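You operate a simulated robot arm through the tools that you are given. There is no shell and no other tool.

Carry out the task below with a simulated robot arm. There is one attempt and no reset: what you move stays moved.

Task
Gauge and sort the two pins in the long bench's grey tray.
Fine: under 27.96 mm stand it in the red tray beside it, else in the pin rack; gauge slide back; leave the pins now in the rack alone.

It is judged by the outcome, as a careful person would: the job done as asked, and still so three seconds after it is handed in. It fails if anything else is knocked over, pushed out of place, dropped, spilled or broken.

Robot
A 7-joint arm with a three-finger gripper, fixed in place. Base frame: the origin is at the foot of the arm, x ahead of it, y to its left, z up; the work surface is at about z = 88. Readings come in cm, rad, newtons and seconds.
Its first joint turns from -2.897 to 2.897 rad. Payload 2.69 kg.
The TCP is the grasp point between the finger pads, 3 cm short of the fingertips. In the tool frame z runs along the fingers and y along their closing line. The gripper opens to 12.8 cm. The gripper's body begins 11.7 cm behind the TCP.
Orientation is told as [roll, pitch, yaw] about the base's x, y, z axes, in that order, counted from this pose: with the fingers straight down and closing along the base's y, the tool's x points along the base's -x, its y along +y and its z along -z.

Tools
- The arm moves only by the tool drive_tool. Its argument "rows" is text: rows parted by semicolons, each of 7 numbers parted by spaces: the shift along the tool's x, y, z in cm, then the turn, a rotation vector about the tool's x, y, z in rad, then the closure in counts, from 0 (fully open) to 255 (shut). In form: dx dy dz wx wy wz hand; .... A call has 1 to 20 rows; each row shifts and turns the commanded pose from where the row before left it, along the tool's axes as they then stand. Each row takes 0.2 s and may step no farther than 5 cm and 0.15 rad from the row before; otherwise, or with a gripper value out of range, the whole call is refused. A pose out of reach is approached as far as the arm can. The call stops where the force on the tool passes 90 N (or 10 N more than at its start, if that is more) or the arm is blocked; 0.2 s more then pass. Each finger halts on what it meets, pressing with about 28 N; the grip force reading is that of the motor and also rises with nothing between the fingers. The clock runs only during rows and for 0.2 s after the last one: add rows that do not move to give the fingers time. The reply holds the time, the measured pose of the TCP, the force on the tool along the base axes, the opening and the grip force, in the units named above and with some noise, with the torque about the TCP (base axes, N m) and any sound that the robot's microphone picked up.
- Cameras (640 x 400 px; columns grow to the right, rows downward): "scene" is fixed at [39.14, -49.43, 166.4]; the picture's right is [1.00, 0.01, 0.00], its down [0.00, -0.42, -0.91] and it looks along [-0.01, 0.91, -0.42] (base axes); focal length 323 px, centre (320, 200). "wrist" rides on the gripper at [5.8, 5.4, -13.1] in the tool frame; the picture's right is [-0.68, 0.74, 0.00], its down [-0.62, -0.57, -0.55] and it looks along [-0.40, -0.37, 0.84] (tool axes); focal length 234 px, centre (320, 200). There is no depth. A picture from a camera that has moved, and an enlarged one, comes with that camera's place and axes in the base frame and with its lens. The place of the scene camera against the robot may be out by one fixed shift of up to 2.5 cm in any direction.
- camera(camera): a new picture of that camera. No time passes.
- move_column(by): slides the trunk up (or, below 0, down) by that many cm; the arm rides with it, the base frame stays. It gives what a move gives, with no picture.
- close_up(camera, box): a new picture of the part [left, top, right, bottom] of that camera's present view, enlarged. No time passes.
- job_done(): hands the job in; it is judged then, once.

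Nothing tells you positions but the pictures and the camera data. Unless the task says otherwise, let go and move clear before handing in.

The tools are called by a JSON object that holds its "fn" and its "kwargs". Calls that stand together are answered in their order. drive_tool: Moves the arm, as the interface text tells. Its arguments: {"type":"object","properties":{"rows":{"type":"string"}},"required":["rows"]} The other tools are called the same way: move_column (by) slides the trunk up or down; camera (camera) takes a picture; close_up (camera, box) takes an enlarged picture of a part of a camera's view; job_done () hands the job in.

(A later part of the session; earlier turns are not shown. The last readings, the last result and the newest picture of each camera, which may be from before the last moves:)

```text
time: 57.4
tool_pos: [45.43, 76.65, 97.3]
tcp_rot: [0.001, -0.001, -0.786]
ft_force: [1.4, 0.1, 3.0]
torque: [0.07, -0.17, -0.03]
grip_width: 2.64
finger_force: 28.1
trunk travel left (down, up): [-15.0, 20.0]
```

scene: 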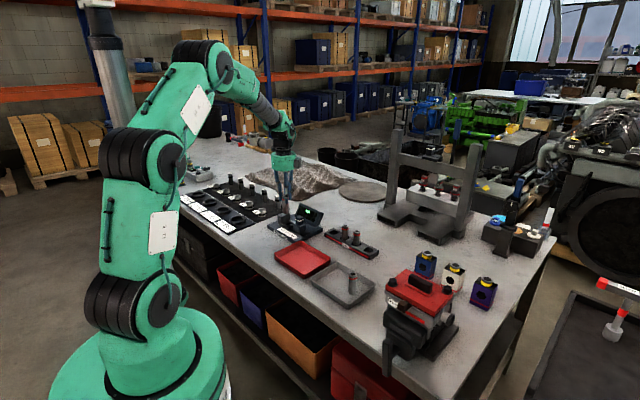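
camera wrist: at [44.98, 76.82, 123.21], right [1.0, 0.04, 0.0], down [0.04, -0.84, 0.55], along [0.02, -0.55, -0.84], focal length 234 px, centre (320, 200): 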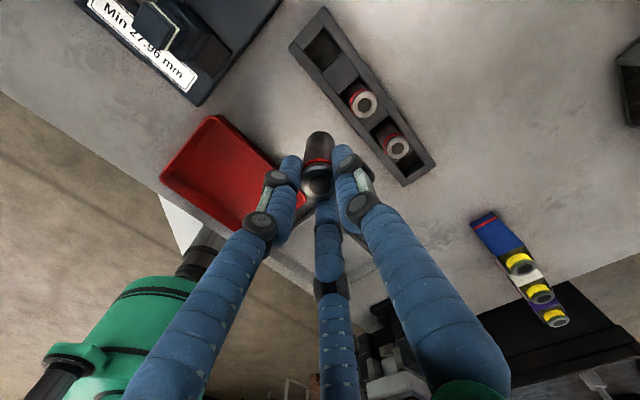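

The pin has touched the slot floor. I'll release and rise straight up.

{"fn": "drive_tool", "kwargs": {"rows": "0 0 0 0 0 0 200; 0 0 0 0 0 0 190; 0 0 0 0 0 0 180; 0 0 0 0 0 0 172; 0 0 0 0 0 0 172; 0 0 -1 0 0 0 172; 0 0 -2 0 0 0 172; 0 0 -3 0 0 0 172; 0 0 -4 0 0 0 172; 0 0 0 0 0 0 172"}}

{"fn": "close_up", "kwargs": {"camera": "scene", "box": [310, 205, 370, 255]}}

{"fn": "close_up", "kwargs": {"camera": "wrist", "box": [240, 60, 400, 180]}}

```text
time: 59.6
tool_pos: [45.15, 76.55, 107.21]
tcp_rot: [0.0, -0.001, -0.786]
ft_force: [0.0, 0.0, 0.3]
torque: [0.05, -0.02, 0.01]
grip_width: 4.14
finger_force: 0.1
trunk travel left (down, up): [-15.0, 20.0]
```

```text
8.00 times, centred on (340, 230) of scene
camera zoom: at [39.14, -49.43, 166.4], right [1.0, 0.01, 0.0], down [0.0, -0.42, -0.91], along [-0.01, 0.91, -0.42], focal length 2585 px, centre (160, -40)
```

zoom: 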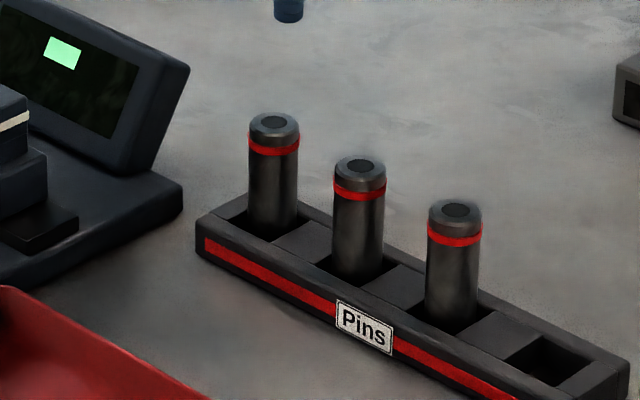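

```text
3.33 times, centred on (320, 120) of wrist
camera zoom: at [44.94, 84.5, 120.45], right [1.0, 0.04, 0.0], down [0.04, -0.84, 0.55], along [0.02, -0.55, -0.84], focal length 781 px, centre (320, 467)
```

zoom: 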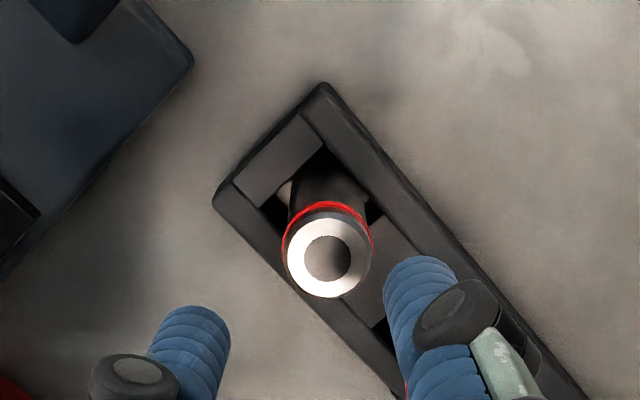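

The first pin stands in the rack next to the others, which are undisturbed. Now I'll go above the second pin in the grey tray, near (50.5, 38.5).

{"fn": "drive_tool", "kwargs": {"rows": "-3.84 -2.9 0 0 0 0 160; -3.84 -2.9 0 0 0 0 160; -3.84 -2.9 0 0 0 0 160; -3.84 -2.9 0 0 0 0 160; -3.84 -2.9 0 0 0 0 160; -3.84 -2.9 0 0 0 0 160; -3.84 -2.9 0 0 0 0 160; -3.84 -2.9 0 0 0 0 160; 0 0 2 0 0 0 160; 0 0 0 0 0 0 160; 0 0 0 0 0 0 160"}}

{"fn": "camera", "kwargs": {"camera": "wrist"}}

{"fn": "close_up", "kwargs": {"camera": "wrist", "box": [240, 80, 400, 200]}}

{"fn": "close_up", "kwargs": {"camera": "scene", "box": [300, 200, 460, 320]}}

```text
time: 62.0
tool_pos: [50.84, 38.52, 105.33]
tcp_rot: [0.0, 0.0, -0.785]
ft_force: [-0.2, 0.6, 0.0]
torque: [0.0, 0.01, 0.01]
grip_width: 4.75
finger_force: 0.0
trunk travel left (down, up): [-15.0, 20.0]
```

```text
taken
camera wrist: at [50.45, 46.49, 118.45], right [1.0, 0.04, 0.0], down [0.04, -0.84, 0.55], along [0.02, -0.55, -0.84], focal length 234 px, centre (320, 200)
```

wrist: 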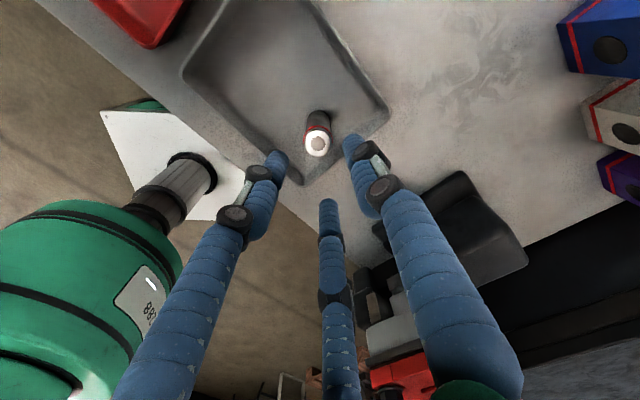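

```text
3.33 times, centred on (320, 140) of wrist
camera zoom: at [50.45, 46.49, 118.45], right [1.0, 0.04, 0.0], down [0.04, -0.84, 0.55], along [0.02, -0.55, -0.84], focal length 781 px, centre (320, 400)
```

zoom: 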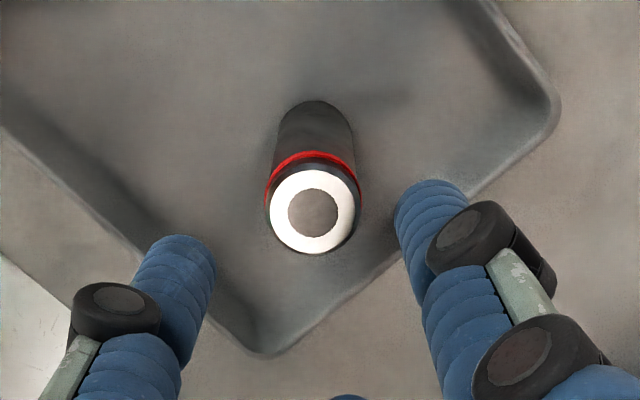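

```text
3.33 times, centred on (380, 260) of scene
camera zoom: at [39.14, -49.43, 166.4], right [1.0, 0.01, 0.0], down [0.0, -0.42, -0.91], along [-0.01, 0.91, -0.42], focal length 1077 px, centre (120, 0)
```

zoom: 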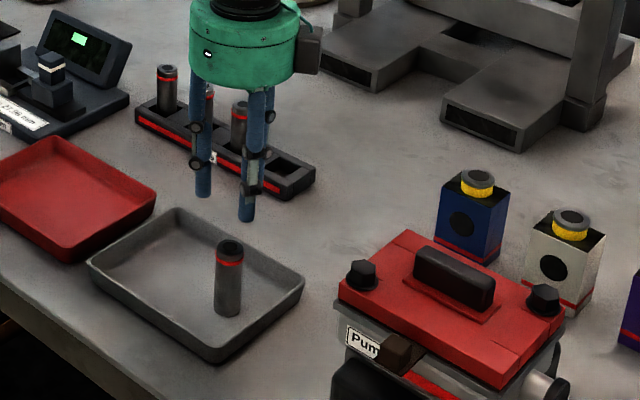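

I'm within 0.2 cm of the second pin's axis. I'll correct, lower to grip height and close.

{"fn": "drive_tool", "kwargs": {"rows": "0.18 -0.03 0 0 0 0 160; 0 0 2.5 0 0 0 160; 0 0 2.5 0 0 0 160; 0 0 2 0 0 0 160; 0 0 1.25 0 0 0 160; 0 0 0 0 0 0 160; 0 0 0 0 0 0 160"}}

{"fn": "close_up", "kwargs": {"camera": "wrist", "box": [240, 90, 400, 230]}}

{"fn": "close_up", "kwargs": {"camera": "scene", "box": [320, 220, 400, 300]}}

```text
time: 63.6
tool_pos: [50.63, 38.64, 97.04]
tcp_rot: [-0.001, 0.0, -0.786]
ft_force: [-0.3, -1.2, -0.2]
torque: [0.0, -0.01, 0.0]
grip_width: 4.72
finger_force: 0.0
trunk travel left (down, up): [-15.0, 20.0]
```

```text
2.86 times, centred on (320, 160) of wrist
camera zoom: at [50.34, 46.59, 110.11], right [1.0, 0.04, 0.0], down [0.04, -0.84, 0.55], along [0.02, -0.55, -0.84], focal length 669 px, centre (320, 314)
```

zoom: 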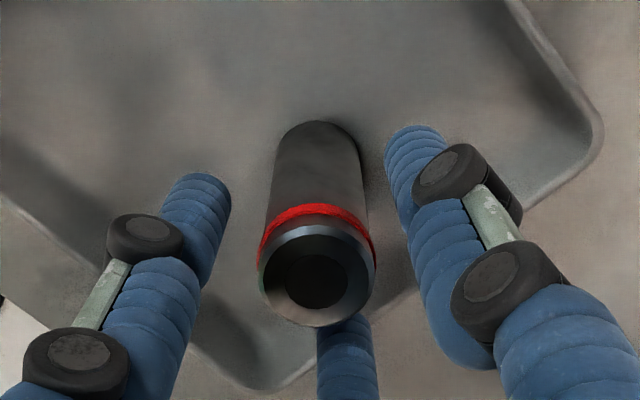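

```text
5.00 times, centred on (360, 260) of scene
camera zoom: at [39.14, -49.43, 166.4], right [1.0, 0.01, 0.0], down [0.0, -0.42, -0.91], along [-0.01, 0.91, -0.42], focal length 1616 px, centre (120, -100)
```

zoom: 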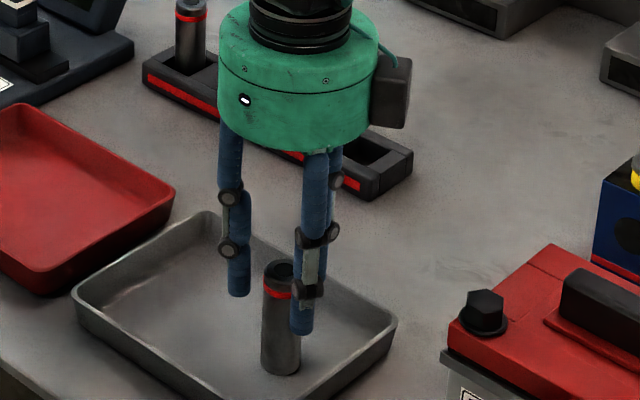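

Centred. Closing on the second pin, then lifting it.

{"fn": "drive_tool", "kwargs": {"rows": "0 0 0 0 0 0 175; 0 0 0 0 0 0 187; 0 0 0 0 0 0 196; 0 0 0 0 0 0 204; 0 0 0 0 0 0 225; 0 0 0 0 0 0 255; 0 0 0 0 0 0 255; 0 0 0 0 0 0 255"}}

{"fn": "close_up", "kwargs": {"camera": "wrist", "box": [240, 90, 400, 230]}}

```text
time: 65.4
tool_pos: [50.66, 38.6, 97.03]
tcp_rot: [-0.002, -0.002, -0.785]
ft_force: [-0.1, -0.3, -0.6]
torque: [-0.03, 0.01, 0.02]
grip_width: 2.75
finger_force: 28.0
trunk travel left (down, up): [-15.0, 20.0]
```

```text
2.86 times, centred on (320, 160) of wrist
camera zoom: at [50.33, 46.58, 110.11], right [1.0, 0.04, 0.0], down [0.04, -0.84, 0.55], along [0.02, -0.55, -0.84], focal length 669 px, centre (320, 314)
```

zoom: 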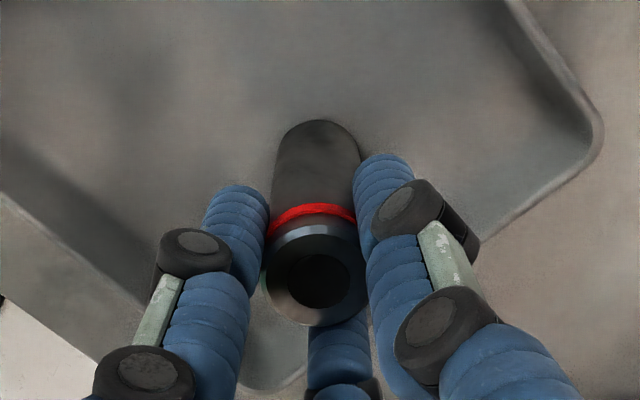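

The second pin is gripped and centred. I'll lift it and carry it over the gauge seat.

{"fn": "drive_tool", "kwargs": {"rows": "0 0 -1 0 0 0 255; 0 0 -3 0 0 0 255; 0 0 -4.3 0 0 0 255; 0 0 -4.3 0 0 0 255; 4.59 1.19 0 0 0 0 255; 4.59 1.19 0 0 0 0 255; 4.59 1.19 0 0 0 0 255; 4.59 1.19 0 0 0 0 255; 4.59 1.19 0 0 0 0 255; 4.59 1.19 0 0 0 0 255; 4.59 1.19 0 0 0 0 255; 4.59 1.19 0 0 0 0 255; 4.59 1.19 0 0 0 0 255; 4.59 1.19 0 0 0 0 255; 4.59 1.19 0 0 0 0 255; 0 0 2.7 0 0 0 255; 0 0 2.7 0 0 0 255; 0 0 0 0 0 0 255; 0 0 0 0 0 0 255"}}

{"fn": "close_up", "kwargs": {"camera": "wrist", "box": [270, 80, 370, 180]}}

{"fn": "close_up", "kwargs": {"camera": "scene", "box": [275, 195, 315, 235]}}

```text
time: 69.4
tool_pos: [23.95, 83.51, 104.14]
tcp_rot: [-0.001, -0.001, -0.785]
ft_force: [0.1, 0.2, -2.4]
torque: [0.01, 0.0, 0.01]
grip_width: 2.73
finger_force: 28.7
trunk travel left (down, up): [-15.0, 20.0]
```

```text
4.00 times, centred on (320, 130) of wrist
camera zoom: at [23.75, 91.52, 117.22], right [1.0, 0.04, 0.0], down [0.04, -0.84, 0.55], along [0.02, -0.55, -0.84], focal length 937 px, centre (320, 480)
```

zoom: 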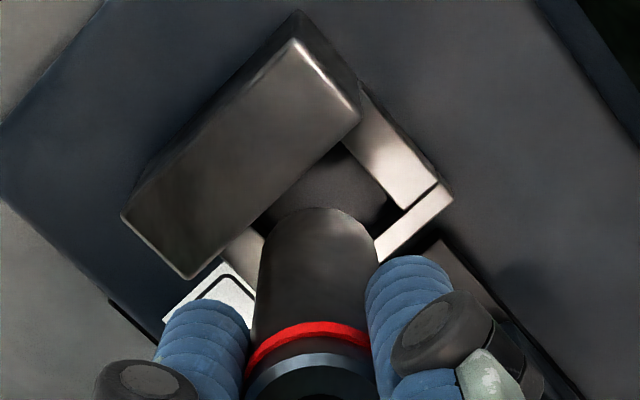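

```text
10.00 times, centred on (295, 215) of scene
camera zoom: at [39.14, -49.43, 166.4], right [1.0, 0.01, 0.0], down [0.0, -0.42, -0.91], along [-0.01, 0.91, -0.42], focal length 3231 px, centre (570, 50)
```

zoom: 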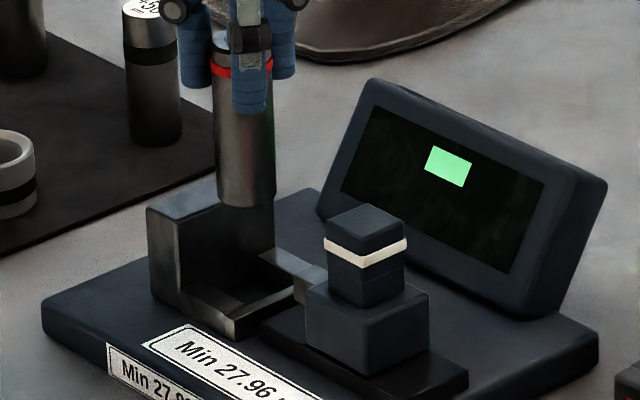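

Nearly aligned; a 0.07 cm correction and down, in the same careful manner as before.

{"fn": "drive_tool", "kwargs": {"rows": "-0.07 0.07 0 0 0 0 255; 0 0 1.5 0 0 0 255; 0 0 1.5 0 0 0 255; 0 0 1.2 0 0 0 255; 0 0 0 0 0 0 255; 0 0 0 0 0 0 255"}}

{"fn": "close_up", "kwargs": {"camera": "wrist", "box": [270, 80, 370, 180]}}

{"fn": "close_up", "kwargs": {"camera": "scene", "box": [275, 195, 315, 235]}}

```text
time: 70.8
tool_pos: [24.09, 83.65, 99.83]
tcp_rot: [0.001, 0.001, -0.783]
ft_force: [0.1, -0.4, -2.4]
torque: [-0.01, 0.02, 0.0]
grip_width: 2.69
finger_force: 27.6
trunk travel left (down, up): [-15.0, 20.0]
```

```text
4.00 times, centred on (320, 130) of wrist
camera zoom: at [23.83, 91.56, 113.01], right [1.0, 0.04, 0.0], down [0.04, -0.84, 0.55], along [0.02, -0.55, -0.84], focal length 937 px, centre (320, 480)
```

zoom: 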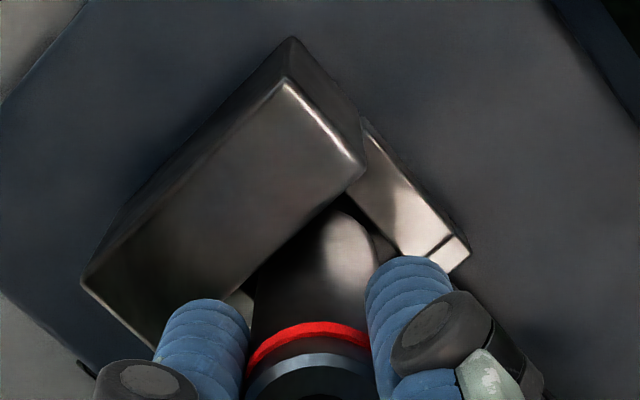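

```text
10.00 times, centred on (295, 215) of scene
camera zoom: at [39.14, -49.43, 166.4], right [1.0, 0.01, 0.0], down [0.0, -0.42, -0.91], along [-0.01, 0.91, -0.42], focal length 3231 px, centre (570, 50)
```

zoom: 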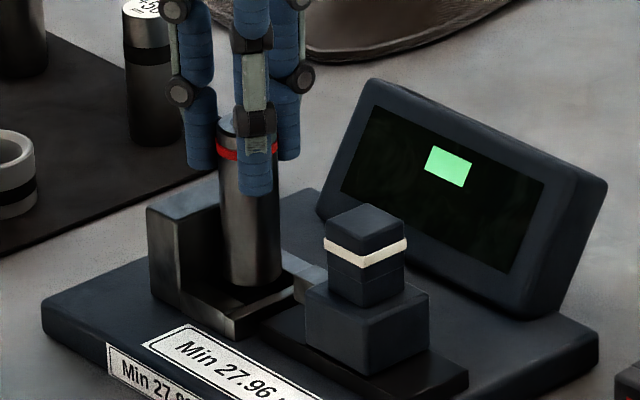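

The pin is passing between block and lip cleanly. Lowering further in small steps.

{"fn": "drive_tool", "kwargs": {"rows": "0 0 0.5 0 0 0 255; 0 0 0.5 0 0 0 255; 0 0 0 0 0 0 255; 0 0 0 0 0 0 255"}}

{"fn": "drive_tool", "kwargs": {"rows": "0 0 0.2 0 0 0 255; 0 0 0 0 0 0 255; 0 0 0 0 0 0 255"}}

{"fn": "drive_tool", "kwargs": {"rows": "0 0 0.15 0 0 0 255; 0 0 0 0 0 0 255; 0 0 0 0 0 0 255"}}

```text
time: 71.8
tool_pos: [24.13, 83.52, 98.94]
tcp_rot: [0.0, -0.001, -0.785]
ft_force: [0.6, -0.3, -2.6]
torque: [-0.02, 0.03, -0.01]
grip_width: 2.7
finger_force: 27.7
trunk travel left (down, up): [-15.0, 20.0]
```

```text
time: 72.6
tool_pos: [24.12, 83.55, 98.7]
tcp_rot: [0.0, -0.001, -0.785]
ft_force: [0.2, 0.5, -1.8]
torque: [0.01, 0.01, 0.0]
grip_width: 2.7
finger_force: 27.8
trunk travel left (down, up): [-15.0, 20.0]
```

```text
time: 73.4
tool_pos: [24.2, 83.44, 98.53]
tcp_rot: [-0.001, -0.001, -0.787]
ft_force: [-0.2, -1.3, -1.8]
torque: [-0.04, -0.02, -0.01]
grip_width: 2.72
finger_force: 27.5
trunk travel left (down, up): [-15.0, 20.0]
```

{"fn": "drive_tool", "kwargs": {"rows": "0 0 0.1 0 0 0 255; 0 0 0 0 0 0 255; 0 0 0 0 0 0 255"}}

{"fn": "close_up", "kwargs": {"camera": "scene", "box": [275, 195, 315, 235]}}

```text
time: 74.2
tool_pos: [24.26, 83.45, 98.49]
tcp_rot: [-0.002, 0.0, -0.786]
ft_force: [-0.2, -0.6, -2.5]
torque: [0.02, 0.02, 0.0]
grip_width: 2.71
finger_force: 28.7
trunk travel left (down, up): [-15.0, 20.0]
```

```text
10.00 times, centred on (295, 215) of scene
camera zoom: at [39.14, -49.43, 166.4], right [1.0, 0.01, 0.0], down [0.0, -0.42, -0.91], along [-0.01, 0.91, -0.42], focal length 3231 px, centre (570, 50)
```

zoom: 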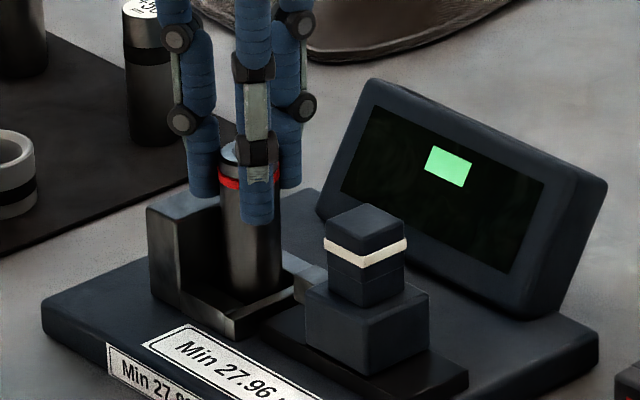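

Not yet on the floor. Continuing by 0.1 cm.

{"fn": "drive_tool", "kwargs": {"rows": "0 0 0.1 0 0 0 255; 0 0 0 0 0 0 255; 0 0 0 0 0 0 255"}}

{"fn": "drive_tool", "kwargs": {"rows": "0 0 0.08 0 0 0 255; 0 0 0 0 0 0 255; 0 0 0 0 0 0 255"}}

```text
time: 75.0
tool_pos: [24.23, 83.5, 98.54]
tcp_rot: [0.0, 0.002, -0.786]
ft_force: [-0.4, -0.5, 4.0]
torque: [-0.08, -0.03, -0.02]
grip_width: 2.71
finger_force: 28.0
trunk travel left (down, up): [-15.0, 20.0]
```

```text
time: 75.8
tool_pos: [24.28, 83.47, 98.46]
tcp_rot: [0.001, 0.0, -0.786]
ft_force: [0.5, -1.9, 13.0]
torque: [-0.14, -0.11, -0.03]
grip_width: 2.72
finger_force: 27.9
trunk travel left (down, up): [-15.0, 20.0]
```

The pin rests on the seat floor. I'll ease off, release and rise straight up.

{"fn": "drive_tool", "kwargs": {"rows": "0 0 -0.1 0 0 0 255; 0 0 0 0 0 0 200; 0 0 0 0 0 0 190; 0 0 0 0 0 0 180; 0 0 0 0 0 0 172; 0 0 0 0 0 0 172; 0 0 -1 0 0 0 172; 0 0 -2 0 0 0 172; 0 0 -2.5 0 0 0 172; 0 0 -2.5 0 0 0 172; 0 0 0 0 0 0 172"}}

{"fn": "close_up", "kwargs": {"camera": "scene", "box": [275, 195, 315, 235]}}

{"fn": "close_up", "kwargs": {"camera": "wrist", "box": [220, 50, 420, 200]}}

```text
time: 78.2
tool_pos: [23.95, 83.42, 106.47]
tcp_rot: [0.001, -0.003, -0.784]
ft_force: [-0.6, -0.8, 1.4]
torque: [0.02, -0.05, 0.0]
grip_width: 4.15
finger_force: 0.0
trunk travel left (down, up): [-15.0, 20.0]
```

```text
10.00 times, centred on (295, 215) of scene
camera zoom: at [39.14, -49.43, 166.4], right [1.0, 0.01, 0.0], down [0.0, -0.42, -0.91], along [-0.01, 0.91, -0.42], focal length 3231 px, centre (570, 50)
```

zoom: 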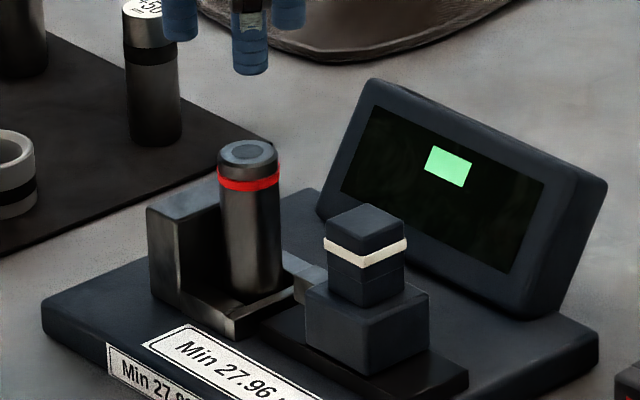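

```text
2.67 times, centred on (320, 125) of wrist
camera zoom: at [23.77, 91.42, 119.59], right [1.0, 0.04, 0.0], down [0.04, -0.84, 0.55], along [0.02, -0.55, -0.84], focal length 624 px, centre (320, 400)
```

zoom: 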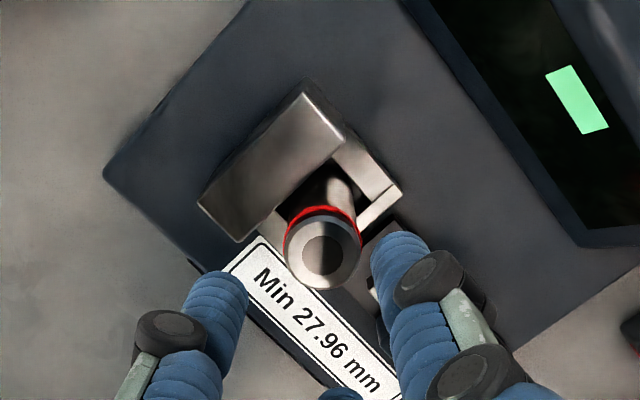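

The second pin stands in the seat. Moving above the slide's knob again.

{"fn": "drive_tool", "kwargs": {"rows": "-4.17 0.06 0 0 0 0 172; -4.17 0.06 0 0 0 0 172; 0 0 0 0 0 0 172; 0 0 0 0 0 0 172"}}

{"fn": "close_up", "kwargs": {"camera": "wrist", "box": [240, 60, 400, 180]}}

```text
time: 79.2
tool_pos: [30.33, 77.78, 106.45]
tcp_rot: [0.001, 0.0, -0.784]
ft_force: [-0.1, 0.4, -0.4]
torque: [-0.05, 0.01, 0.0]
grip_width: 4.16
finger_force: 0.0
trunk travel left (down, up): [-15.0, 20.0]
```

```text
3.33 times, centred on (320, 120) of wrist
camera zoom: at [30.0, 85.72, 119.63], right [1.0, 0.04, 0.0], down [0.04, -0.84, 0.55], along [0.02, -0.55, -0.84], focal length 781 px, centre (320, 467)
```

zoom: 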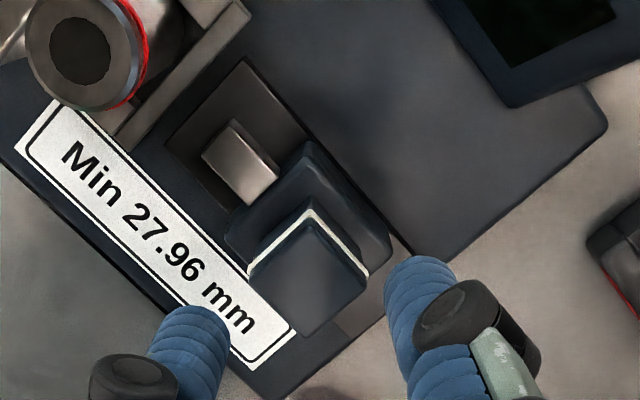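

The knob is about 0.3 cm off-axis. I'll correct, lower onto it and close gently.

{"fn": "drive_tool", "kwargs": {"rows": "0.27 -0.2 0 0 0 0 172; 0 0 2.5 0 0 0 172; 0 0 2.5 0 0 0 172; 0 0 2.5 0 0 0 172; 0 0 1.6 0 0 0 172; 0 0 0 0 0 0 172; 0 0 0 0 0 0 185; 0 0 0 0 0 0 195; 0 0 0 0 0 0 203; 0 0 0 0 0 0 215; 0 0 0 0 0 0 255; 0 0 0 0 0 0 255"}}

{"fn": "close_up", "kwargs": {"camera": "wrist", "box": [240, 80, 400, 220]}}

{"fn": "close_up", "kwargs": {"camera": "scene", "box": [275, 195, 325, 235]}}

```text
time: 81.8
tool_pos: [29.82, 77.76, 97.3]
tcp_rot: [0.0, -0.001, -0.787]
ft_force: [-0.2, -1.8, -1.9]
torque: [0.09, -0.17, -0.01]
grip_width: 3.12
finger_force: 28.1
trunk travel left (down, up): [-15.0, 20.0]
```

```text
2.86 times, centred on (320, 150) of wrist
camera zoom: at [29.57, 85.72, 110.47], right [1.0, 0.04, 0.0], down [0.04, -0.84, 0.55], along [0.02, -0.55, -0.84], focal length 669 px, centre (320, 343)
```

zoom: 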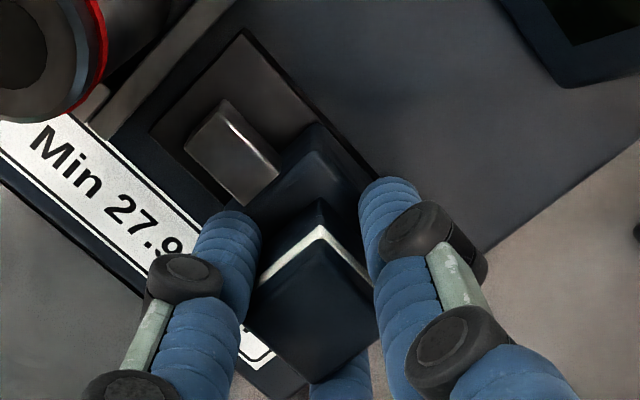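

```text
10.00 times, centred on (300, 215) of scene
camera zoom: at [39.14, -49.43, 166.4], right [1.0, 0.01, 0.0], down [0.0, -0.42, -0.91], along [-0.01, 0.91, -0.42], focal length 3231 px, centre (520, 50)
```

zoom: 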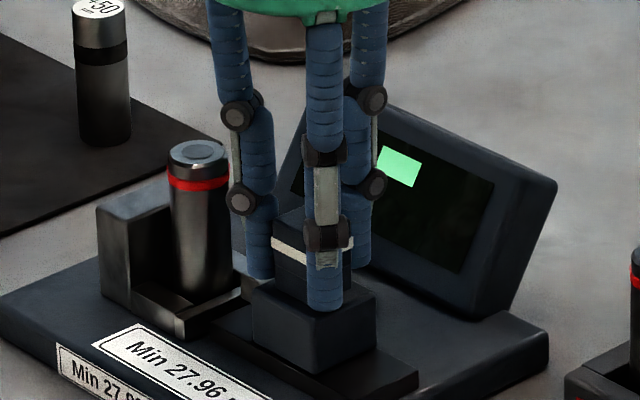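

Gripped. Pushing the slide toward the pin.

{"fn": "drive_tool", "kwargs": {"rows": "0.3 0 0 0 0 0 255; 0.4 0 0 0 0 0 255; 0.4 0 0 0 0 0 255; 0.4 0 0 0 0 0 255; 0.4 0 0 0 0 0 255; 0 0 0 0 0 0 255; 0 0 0 0 0 0 255"}}

{"fn": "close_up", "kwargs": {"camera": "scene", "box": [275, 195, 325, 235]}}

{"fn": "close_up", "kwargs": {"camera": "wrist", "box": [240, 80, 400, 220]}}

```text
time: 83.4
tool_pos: [28.54, 78.98, 97.36]
tcp_rot: [0.001, 0.0, -0.785]
ft_force: [2.6, 2.4, 3.9]
torque: [0.03, 0.0, 0.0]
grip_width: 3.13
finger_force: 27.6
trunk travel left (down, up): [-15.0, 20.0]
```

```text
10.00 times, centred on (300, 215) of scene
camera zoom: at [39.14, -49.43, 166.4], right [1.0, 0.01, 0.0], down [0.0, -0.42, -0.91], along [-0.01, 0.91, -0.42], focal length 3231 px, centre (520, 50)
```

zoom: 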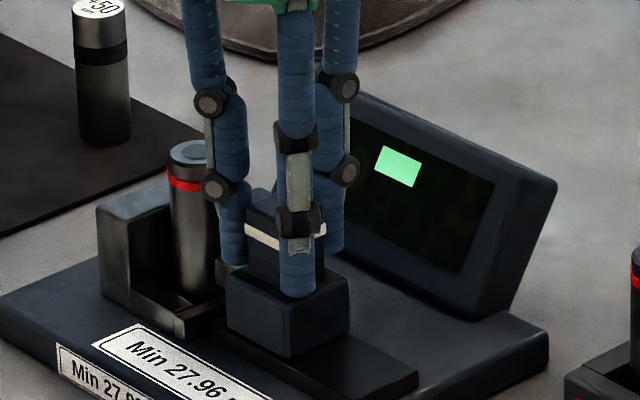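

```text
2.86 times, centred on (320, 150) of wrist
camera zoom: at [28.26, 87.01, 110.48], right [1.0, 0.04, 0.0], down [0.04, -0.84, 0.55], along [0.02, -0.55, -0.84], focal length 669 px, centre (320, 343)
```

zoom: 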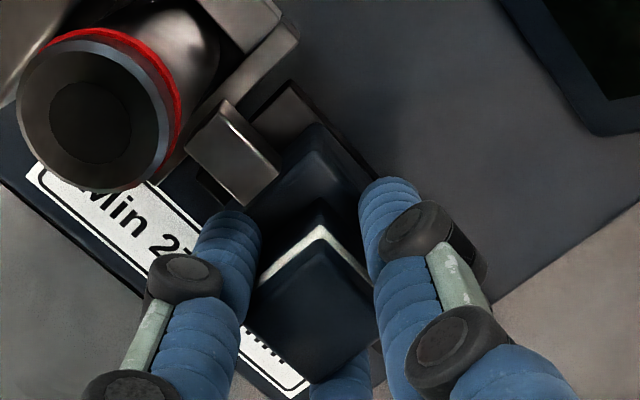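

Close now; smaller steps until the spindle presses firmly.

{"fn": "drive_tool", "kwargs": {"rows": "0.15 0 0 0 0 0 255; 0.15 0 0 0 0 0 255; 0.15 0 0 0 0 0 255; 0.15 0 0 0 0 0 255; 0 0 0 0 0 0 255; 0 0 0 0 0 0 255"}}

{"fn": "close_up", "kwargs": {"camera": "scene", "box": [275, 195, 325, 235]}}

{"fn": "drive_tool", "kwargs": {"rows": "0.12 0 0 0 0 0 255; 0 0 0 0 0 0 255; 0 0 0 0 0 0 255"}}

{"fn": "close_up", "kwargs": {"camera": "scene", "box": [275, 195, 325, 235]}}

```text
time: 84.8
tool_pos: [28.04, 79.58, 97.39]
tcp_rot: [0.0, -0.001, -0.785]
ft_force: [0.4, 3.6, 5.0]
torque: [0.02, 0.11, -0.04]
grip_width: 3.13
finger_force: 27.8
trunk travel left (down, up): [-15.0, 20.0]
```

```text
10.00 times, centred on (300, 215) of scene
camera zoom: at [39.14, -49.43, 166.4], right [1.0, 0.01, 0.0], down [0.0, -0.42, -0.91], along [-0.01, 0.91, -0.42], focal length 3231 px, centre (520, 50)
```

zoom: 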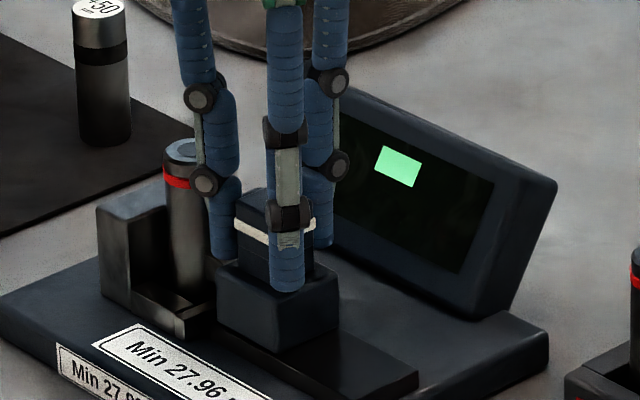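

```text
time: 85.6
tool_pos: [27.94, 79.7, 97.35]
tcp_rot: [0.0, 0.001, -0.787]
ft_force: [11.9, -0.4, 5.2]
torque: [0.0, -0.3, 0.14]
grip_width: 3.15
finger_force: 28.1
trunk travel left (down, up): [-15.0, 20.0]
```

```text
10.00 times, centred on (300, 215) of scene
camera zoom: at [39.14, -49.43, 166.4], right [1.0, 0.01, 0.0], down [0.0, -0.42, -0.91], along [-0.01, 0.91, -0.42], focal length 3231 px, centre (520, 50)
```

zoom: 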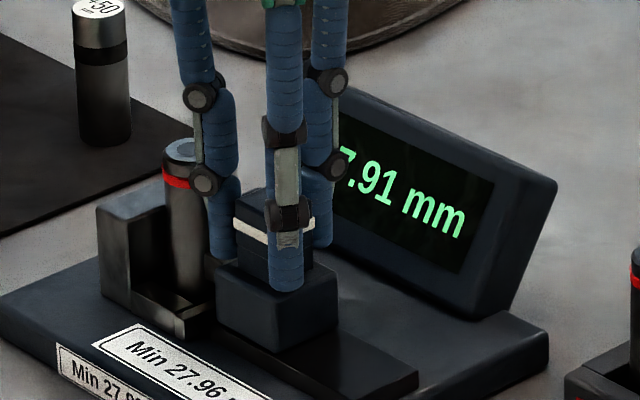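

The gauge shows something ending in ".91 mm" with about 9 N of firm contact. I'll ease off, release and rise to read all of it.

{"fn": "drive_tool", "kwargs": {"rows": "-0.08 0 0 0 0 0 255; 0 0 0 0 0 0 200; 0 0 0 0 0 0 185; 0 0 0 0 0 0 172; 0 0 0 0 0 0 172; 0 0 -1.5 0 0 0 172; 0 0 -2.5 0 0 0 172; 0 0 -2.5 0 0 0 172; 0 0 -2.5 0 0 0 172; 0 0 0 0 0 0 172"}}

{"fn": "close_up", "kwargs": {"camera": "scene", "box": [275, 195, 325, 235]}}

{"fn": "close_up", "kwargs": {"camera": "wrist", "box": [240, 60, 400, 180]}}

```text
time: 87.8
tool_pos: [28.02, 79.54, 106.35]
tcp_rot: [-0.001, 0.0, -0.786]
ft_force: [-0.8, -0.2, 0.4]
torque: [0.03, -0.02, -0.02]
grip_width: 4.17
finger_force: 0.0
trunk travel left (down, up): [-15.0, 20.0]
```

```text
10.00 times, centred on (300, 215) of scene
camera zoom: at [39.14, -49.43, 166.4], right [1.0, 0.01, 0.0], down [0.0, -0.42, -0.91], along [-0.01, 0.91, -0.42], focal length 3231 px, centre (520, 50)
```

zoom: 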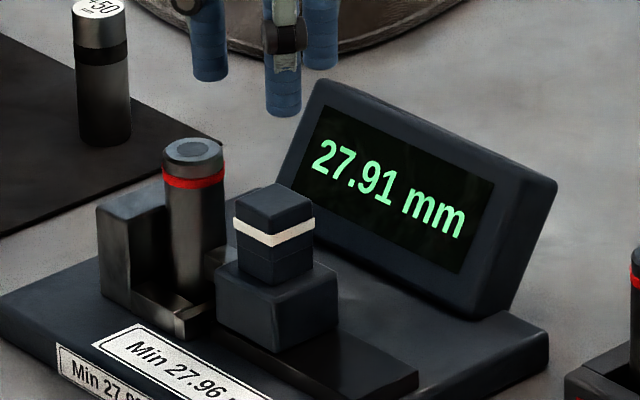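

```text
3.33 times, centred on (320, 120) of wrist
camera zoom: at [27.78, 87.54, 119.42], right [1.0, 0.04, 0.0], down [0.04, -0.84, 0.55], along [0.02, -0.55, -0.84], focal length 781 px, centre (320, 467)
```

zoom: 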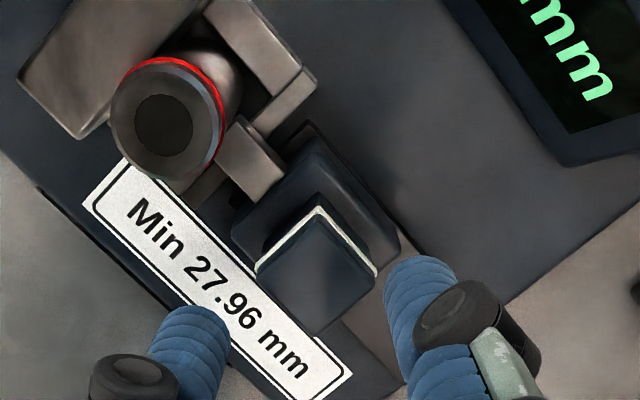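

The display reads 27.91 mm, which is under 27.96, so the second pin goes to the red tray. First I'll re-grip the knob and pull the slide back.

{"fn": "drive_tool", "kwargs": {"rows": "0.18 0.08 2.5 0 0 0 172; 0 0 2.5 0 0 0 172; 0 0 2.5 0 0 0 172; 0 0 1.4 0 0 0 172; 0 0 0 0 0 0 172; 0 0 0 0 0 0 185; 0 0 0 0 0 0 195; 0 0 0 0 0 0 210; 0 0 0 0 0 0 255; 0 0 0 0 0 0 255"}}

{"fn": "close_up", "kwargs": {"camera": "wrist", "box": [240, 80, 400, 220]}}

```text
time: 90.0
tool_pos: [28.05, 79.52, 97.57]
tcp_rot: [0.0, 0.0, -0.788]
ft_force: [2.3, -5.8, -1.7]
torque: [-0.03, -0.21, 0.13]
grip_width: 3.14
finger_force: 28.2
trunk travel left (down, up): [-15.0, 20.0]
```

```text
2.86 times, centred on (320, 150) of wrist
camera zoom: at [27.72, 87.58, 110.55], right [1.0, 0.04, 0.0], down [0.04, -0.83, 0.55], along [0.02, -0.55, -0.84], focal length 669 px, centre (320, 343)
```

zoom: 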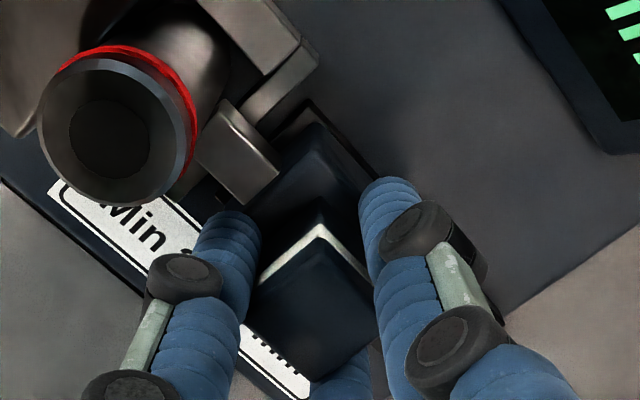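

Gripped. Drawing the slide back about 2.85 cm.

{"fn": "drive_tool", "kwargs": {"rows": "-0.3 0 0 0 0 0 255; -0.5 0 0 0 0 0 255; -0.5 0 0 0 0 0 255; -0.5 0 0 0 0 0 255; -0.5 0 0 0 0 0 255; -0.4 0 0 0 0 0 255; -0.15 0 0 0 0 0 255; 0 0 0 0 0 0 255; 0 0 0 0 0 0 255"}}

{"fn": "close_up", "kwargs": {"camera": "scene", "box": [275, 195, 325, 235]}}

```text
time: 92.0
tool_pos: [29.97, 77.52, 97.39]
tcp_rot: [0.0, 0.0, -0.786]
ft_force: [-3.4, -5.6, -6.1]
torque: [0.13, -0.16, 0.03]
grip_width: 3.13
finger_force: 27.9
trunk travel left (down, up): [-15.0, 20.0]
```

```text
10.00 times, centred on (300, 215) of scene
camera zoom: at [39.14, -49.43, 166.4], right [1.0, 0.01, 0.0], down [0.0, -0.42, -0.91], along [-0.01, 0.91, -0.42], focal length 3231 px, centre (520, 50)
```

zoom: 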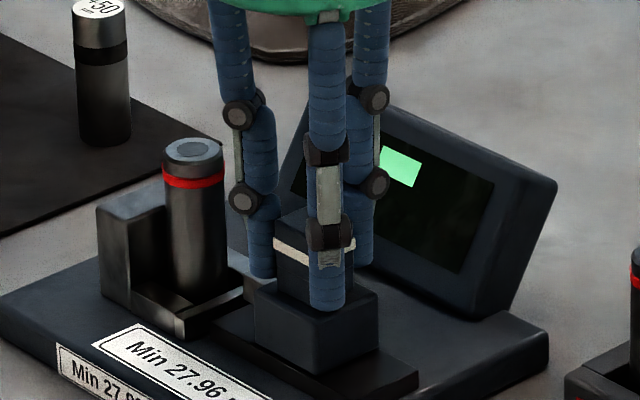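

Nearly at the original place; 0.12 cm more, then release and rise.

{"fn": "drive_tool", "kwargs": {"rows": "-0.12 0 0 0 0 0 255; 0 0 0 0 0 0 255; 0 0 0 0 0 0 200; 0 0 0 0 0 0 185; 0 0 0 0 0 0 172; 0 0 0 0 0 0 172; 0 0 -1.5 0 0 0 172; 0 0 -2.5 0 0 0 172; 0 0 -2.5 0 0 0 172; 0 0 -2.5 0 0 0 172; 0 0 0 0 0 0 172"}}

{"fn": "close_up", "kwargs": {"camera": "scene", "box": [275, 195, 325, 235]}}

{"fn": "close_up", "kwargs": {"camera": "wrist", "box": [240, 60, 400, 180]}}

```text
time: 94.4
tool_pos: [29.96, 77.56, 106.51]
tcp_rot: [0.001, 0.001, -0.786]
ft_force: [-0.5, -0.5, -0.1]
torque: [-0.01, -0.02, 0.01]
grip_width: 4.16
finger_force: 0.2
trunk travel left (down, up): [-15.0, 20.0]
```

```text
10.00 times, centred on (300, 215) of scene
camera zoom: at [39.14, -49.43, 166.4], right [1.0, 0.01, 0.0], down [0.0, -0.42, -0.91], along [-0.01, 0.91, -0.42], focal length 3231 px, centre (520, 50)
```

zoom: 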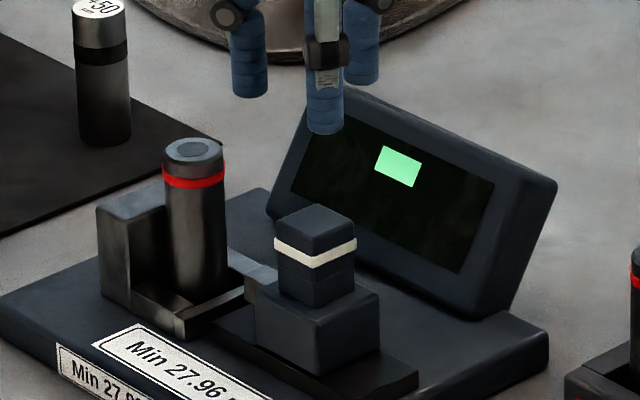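

```text
3.33 times, centred on (320, 120) of wrist
camera zoom: at [29.72, 85.54, 119.6], right [1.0, 0.04, 0.0], down [0.04, -0.84, 0.55], along [0.02, -0.55, -0.84], focal length 781 px, centre (320, 467)
```

zoom: 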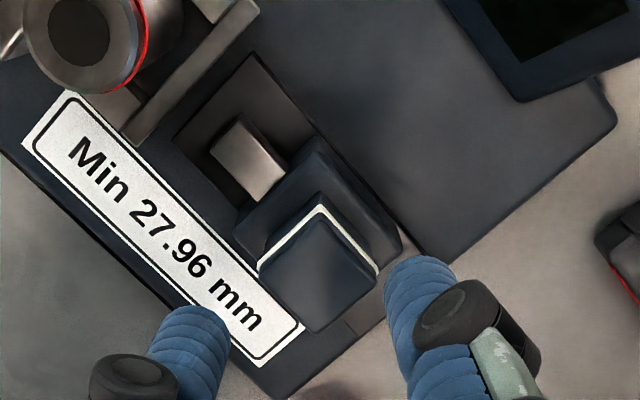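

The slide is back in its original position. Now to the second pin in the seat.

{"fn": "drive_tool", "kwargs": {"rows": "4.37 0.04 0 0 0 0 172; 4.37 0.04 0 0 0 0 172; 0 0 2.2 0 0 0 172; 0 0 0 0 0 0 172; 0 0 0 0 0 0 172"}}

{"fn": "close_up", "kwargs": {"camera": "wrist", "box": [240, 80, 400, 220]}}

```text
time: 95.6
tool_pos: [23.96, 83.93, 104.34]
tcp_rot: [0.0, 0.0, -0.785]
ft_force: [0.2, -0.1, 0.2]
torque: [0.01, 0.04, 0.0]
grip_width: 4.15
finger_force: 0.1
trunk travel left (down, up): [-15.0, 20.0]
```

```text
2.86 times, centred on (320, 150) of wrist
camera zoom: at [23.8, 91.84, 117.43], right [1.0, 0.04, 0.0], down [0.04, -0.84, 0.55], along [0.02, -0.55, -0.84], focal length 669 px, centre (320, 343)
```

zoom: 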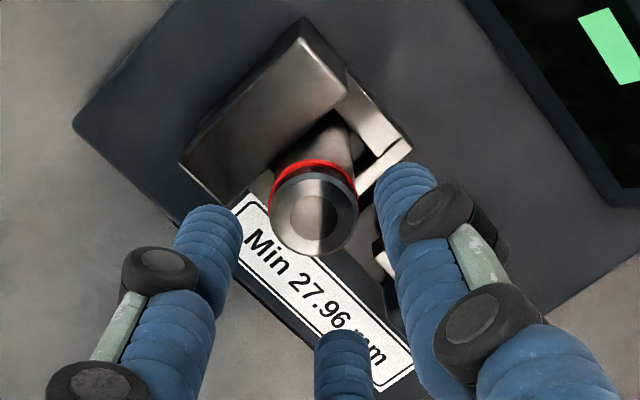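

Small correction, then lower to grip height and close.

{"fn": "drive_tool", "kwargs": {"rows": "0.04 -0.12 2 0 0 0 172; 0 0 2 0 0 0 172; 0 0 1.65 0 0 0 172; 0 0 0 0 0 0 172; 0 0 0 0 0 0 185; 0 0 0 0 0 0 195; 0 0 0 0 0 0 203; 0 0 0 0 0 0 225; 0 0 0 0 0 0 255; 0 0 0 0 0 0 255"}}

{"fn": "close_up", "kwargs": {"camera": "wrist", "box": [240, 80, 400, 220]}}

```text
time: 97.8
tool_pos: [24.01, 83.87, 98.62]
tcp_rot: [0.001, 0.0, -0.787]
ft_force: [2.2, -4.1, -0.8]
torque: [-0.17, -0.07, -0.01]
grip_width: 2.79
finger_force: 27.7
trunk travel left (down, up): [-15.0, 20.0]
```

```text
2.86 times, centred on (320, 150) of wrist
camera zoom: at [23.74, 91.82, 111.79], right [1.0, 0.04, 0.0], down [0.04, -0.83, 0.55], along [0.02, -0.55, -0.84], focal length 669 px, centre (320, 343)
```

zoom: 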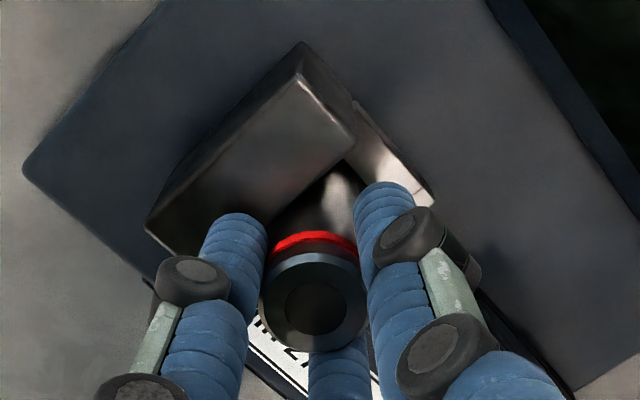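

The second pin is gripped. I'll lift it out and carry it over the middle of the red tray.

{"fn": "drive_tool", "kwargs": {"rows": "-0.1 0.02 0 0 0 0 255; 0 0 -0.5 0 0 0 255; 0 0 -1.5 0 0 0 255; 0 0 -3 0 0 0 255; 0 0 -3 0 0 0 255; 0 0 -3 0 0 0 255; -4.08 -2.2 0 0 0 0 255; -4.08 -2.2 0 0 0 0 255; -4.08 -2.2 0 0 0 0 255; -4.08 -2.2 0 0 0 0 255; -4.08 -2.2 0 0 0 0 255; -4.08 -2.2 0 0 0 0 255; 0 0 3 0 0 0 255; 0 0 3 0 0 0 255; 0 0 0 0 0 0 255; 0 0 0 0 0 0 255"}}

{"fn": "camera", "kwargs": {"camera": "wrist"}}

{"fn": "close_up", "kwargs": {"camera": "scene", "box": [255, 190, 385, 290]}}

```text
time: 101.2
tool_pos: [32.07, 56.98, 103.69]
tcp_rot: [0.002, -0.001, -0.785]
ft_force: [0.4, 1.1, -2.3]
torque: [0.01, 0.01, -0.01]
grip_width: 2.7
finger_force: 27.8
trunk travel left (down, up): [-15.0, 20.0]
```

```text
taken
camera wrist: at [31.78, 65.01, 116.74], right [1.0, 0.04, 0.0], down [0.04, -0.84, 0.55], along [0.02, -0.55, -0.84], focal length 234 px, centre (320, 200)
```

wrist: 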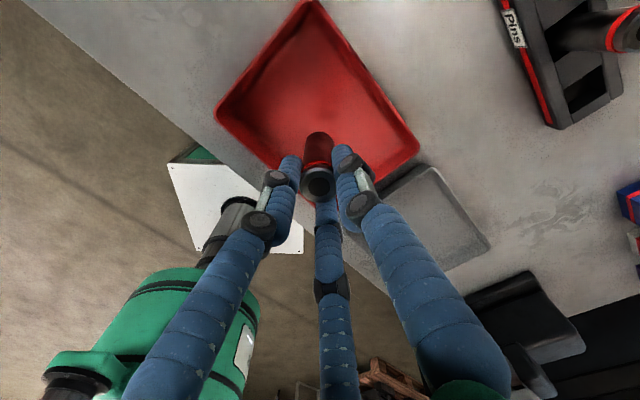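

```text
4.00 times, centred on (320, 240) of scene
camera zoom: at [39.14, -49.43, 166.4], right [1.0, 0.01, 0.0], down [0.0, -0.42, -0.91], along [-0.01, 0.91, -0.42], focal length 1292 px, centre (320, 40)
```

zoom: 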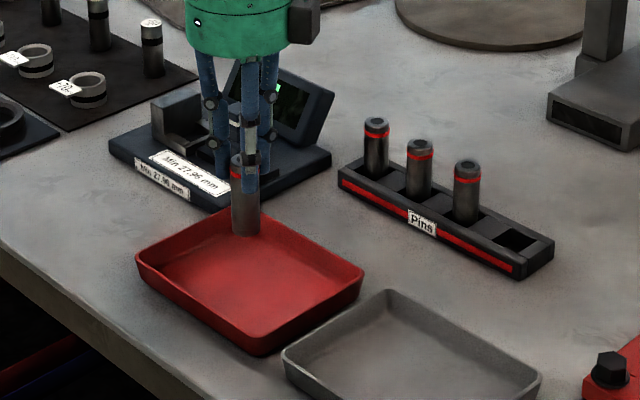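

The pin is above the middle of the red tray. Lowering until it touches the tray floor.

{"fn": "drive_tool", "kwargs": {"rows": "0 0 2 0 0 0 255; 0 0 2 0 0 0 255; 0 0 1.2 0 0 0 255; 0 0 0.5 0 0 0 255; 0 0 0 0 0 0 255; 0 0 0 0 0 0 255"}}

{"fn": "drive_tool", "kwargs": {"rows": "0 0 0.2 0 0 0 255; 0 0 0 0 0 0 255; 0 0 0 0 0 0 255"}}

{"fn": "drive_tool", "kwargs": {"rows": "0 0 0.15 0 0 0 255; 0 0 0 0 0 0 255; 0 0 0 0 0 0 255"}}

{"fn": "close_up", "kwargs": {"camera": "scene", "box": [270, 210, 340, 270]}}

```text
time: 102.6
tool_pos: [31.9, 57.05, 97.9]
tcp_rot: [0.0, -0.002, -0.786]
ft_force: [-0.1, -0.7, -2.4]
torque: [-0.02, 0.0, 0.02]
grip_width: 2.72
finger_force: 27.8
trunk travel left (down, up): [-15.0, 20.0]
```

```text
time: 103.4
tool_pos: [31.82, 57.08, 97.86]
tcp_rot: [0.001, 0.002, -0.785]
ft_force: [-0.5, 0.2, 0.3]
torque: [0.03, 0.02, -0.04]
grip_width: 2.67
finger_force: 28.0
trunk travel left (down, up): [-15.0, 20.0]
```

```text
time: 104.2
tool_pos: [31.87, 57.04, 97.57]
tcp_rot: [0.001, 0.001, -0.784]
ft_force: [-0.5, -0.3, 0.1]
torque: [0.01, -0.02, 0.0]
grip_width: 2.69
finger_force: 27.8
trunk travel left (down, up): [-15.0, 20.0]
```

```text
6.67 times, centred on (305, 240) of scene
camera zoom: at [39.14, -49.43, 166.4], right [1.0, 0.01, 0.0], down [0.0, -0.42, -0.91], along [-0.01, 0.91, -0.42], focal length 2154 px, centre (420, -67)
```

zoom: 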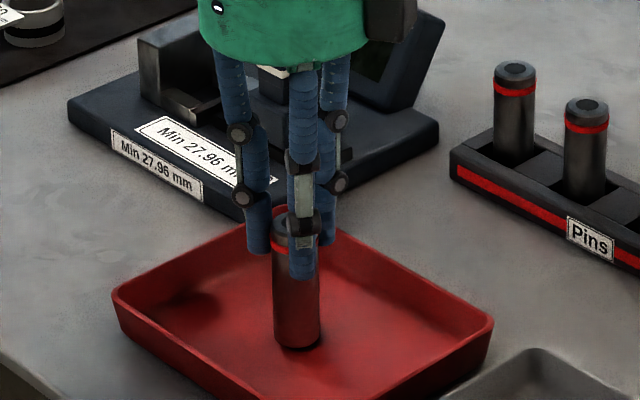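

Force is ambiguous, so I'll go on in 0.1 cm steps until contact is clear.

{"fn": "drive_tool", "kwargs": {"rows": "0 0 0.1 0 0 0 255; 0 0 0 0 0 0 255; 0 0 0 0 0 0 255"}}

{"fn": "close_up", "kwargs": {"camera": "scene", "box": [285, 225, 325, 265]}}

{"fn": "close_up", "kwargs": {"camera": "wrist", "box": [240, 80, 400, 220]}}

```text
time: 105.0
tool_pos: [32.08, 57.04, 97.39]
tcp_rot: [0.0, -0.001, -0.785]
ft_force: [-0.6, -0.9, 0.4]
torque: [-0.01, -0.01, 0.0]
grip_width: 2.7
finger_force: 27.9
trunk travel left (down, up): [-15.0, 20.0]
```

```text
10.00 times, centred on (305, 245) of scene
camera zoom: at [39.14, -49.43, 166.4], right [1.0, 0.01, 0.0], down [0.0, -0.42, -0.91], along [-0.01, 0.91, -0.42], focal length 3231 px, centre (470, -250)
```

zoom: 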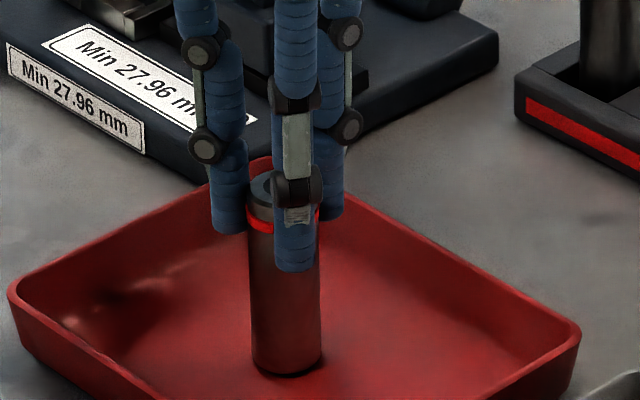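

```text
2.86 times, centred on (320, 150) of wrist
camera zoom: at [31.65, 65.06, 110.52], right [1.0, 0.04, 0.0], down [0.04, -0.84, 0.55], along [0.02, -0.55, -0.84], focal length 669 px, centre (320, 343)
```

zoom: 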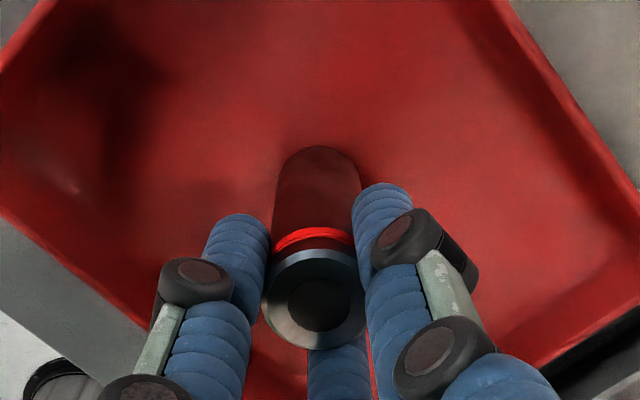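

Still no clear contact; two more 0.1 cm steps.

{"fn": "drive_tool", "kwargs": {"rows": "0 0 0.1 0 0 0 255; 0 0 0 0 0 0 255; 0 0 0 0 0 0 255"}}

{"fn": "drive_tool", "kwargs": {"rows": "0 0 0.08 0 0 0 255; 0 0 0 0 0 0 255; 0 0 0 0 0 0 255"}}

```text
time: 105.8
tool_pos: [31.86, 57.07, 97.3]
tcp_rot: [0.001, -0.002, -0.784]
ft_force: [-0.2, -0.2, -0.1]
torque: [0.02, -0.02, -0.01]
grip_width: 2.69
finger_force: 27.5
trunk travel left (down, up): [-15.0, 20.0]
```

```text
time: 106.6
tool_pos: [31.94, 57.08, 97.25]
tcp_rot: [0.0, 0.0, -0.785]
ft_force: [0.0, 0.1, 0.3]
torque: [0.0, 0.01, -0.03]
grip_width: 2.68
finger_force: 28.6
trunk travel left (down, up): [-15.0, 20.0]
```

{"fn": "close_up", "kwargs": {"camera": "scene", "box": [285, 225, 325, 265]}}

{"fn": "close_up", "kwargs": {"camera": "wrist", "box": [240, 80, 400, 220]}}

```text
10.00 times, centred on (305, 245) of scene
camera zoom: at [39.14, -49.43, 166.4], right [1.0, 0.01, 0.0], down [0.0, -0.42, -0.91], along [-0.01, 0.91, -0.42], focal length 3231 px, centre (470, -250)
```

zoom: 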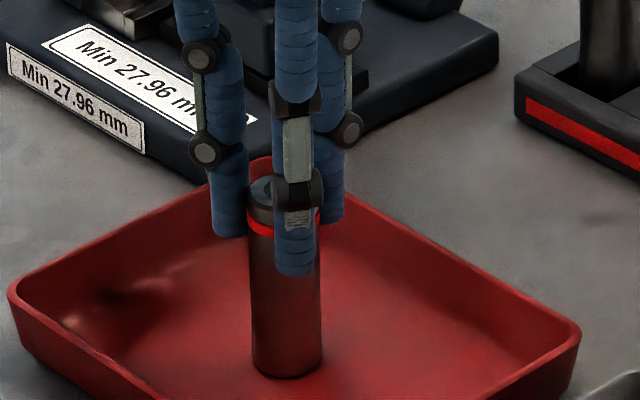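

```text
2.86 times, centred on (320, 150) of wrist
camera zoom: at [31.66, 65.03, 110.36], right [1.0, 0.04, 0.0], down [0.04, -0.84, 0.55], along [0.02, -0.55, -0.84], focal length 669 px, centre (320, 343)
```

zoom: 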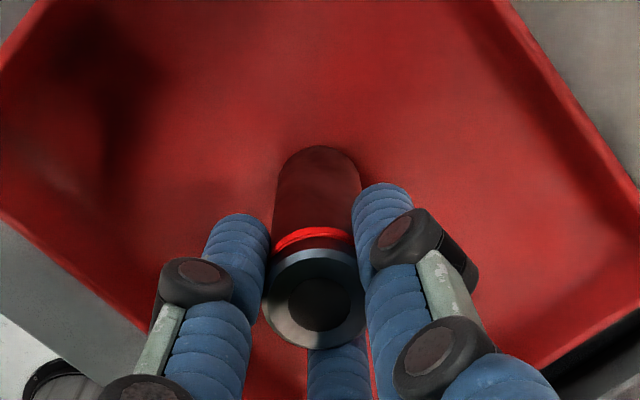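

The pin still moves with the fingers, so it isn't on the floor yet. Continuing.

{"fn": "drive_tool", "kwargs": {"rows": "0 0 0.1 0 0 0 255; 0 0 0 0 0 0 255; 0 0 0 0 0 0 255"}}

{"fn": "drive_tool", "kwargs": {"rows": "0 0 0.07 0 0 0 255; 0 0 0 0 0 0 255; 0 0 0 0 0 0 255"}}

```text
time: 107.4
tool_pos: [32.0, 57.0, 97.3]
tcp_rot: [0.003, 0.0, -0.786]
ft_force: [-2.6, -0.5, 7.7]
torque: [-0.08, 0.11, 0.01]
grip_width: 2.68
finger_force: 28.4
trunk travel left (down, up): [-15.0, 20.0]
```

```text
time: 108.2
tool_pos: [31.98, 57.04, 97.28]
tcp_rot: [0.002, -0.001, -0.785]
ft_force: [1.6, 0.9, 19.8]
torque: [-0.05, -0.12, 0.03]
grip_width: 2.68
finger_force: 27.7
trunk travel left (down, up): [-15.0, 20.0]
```

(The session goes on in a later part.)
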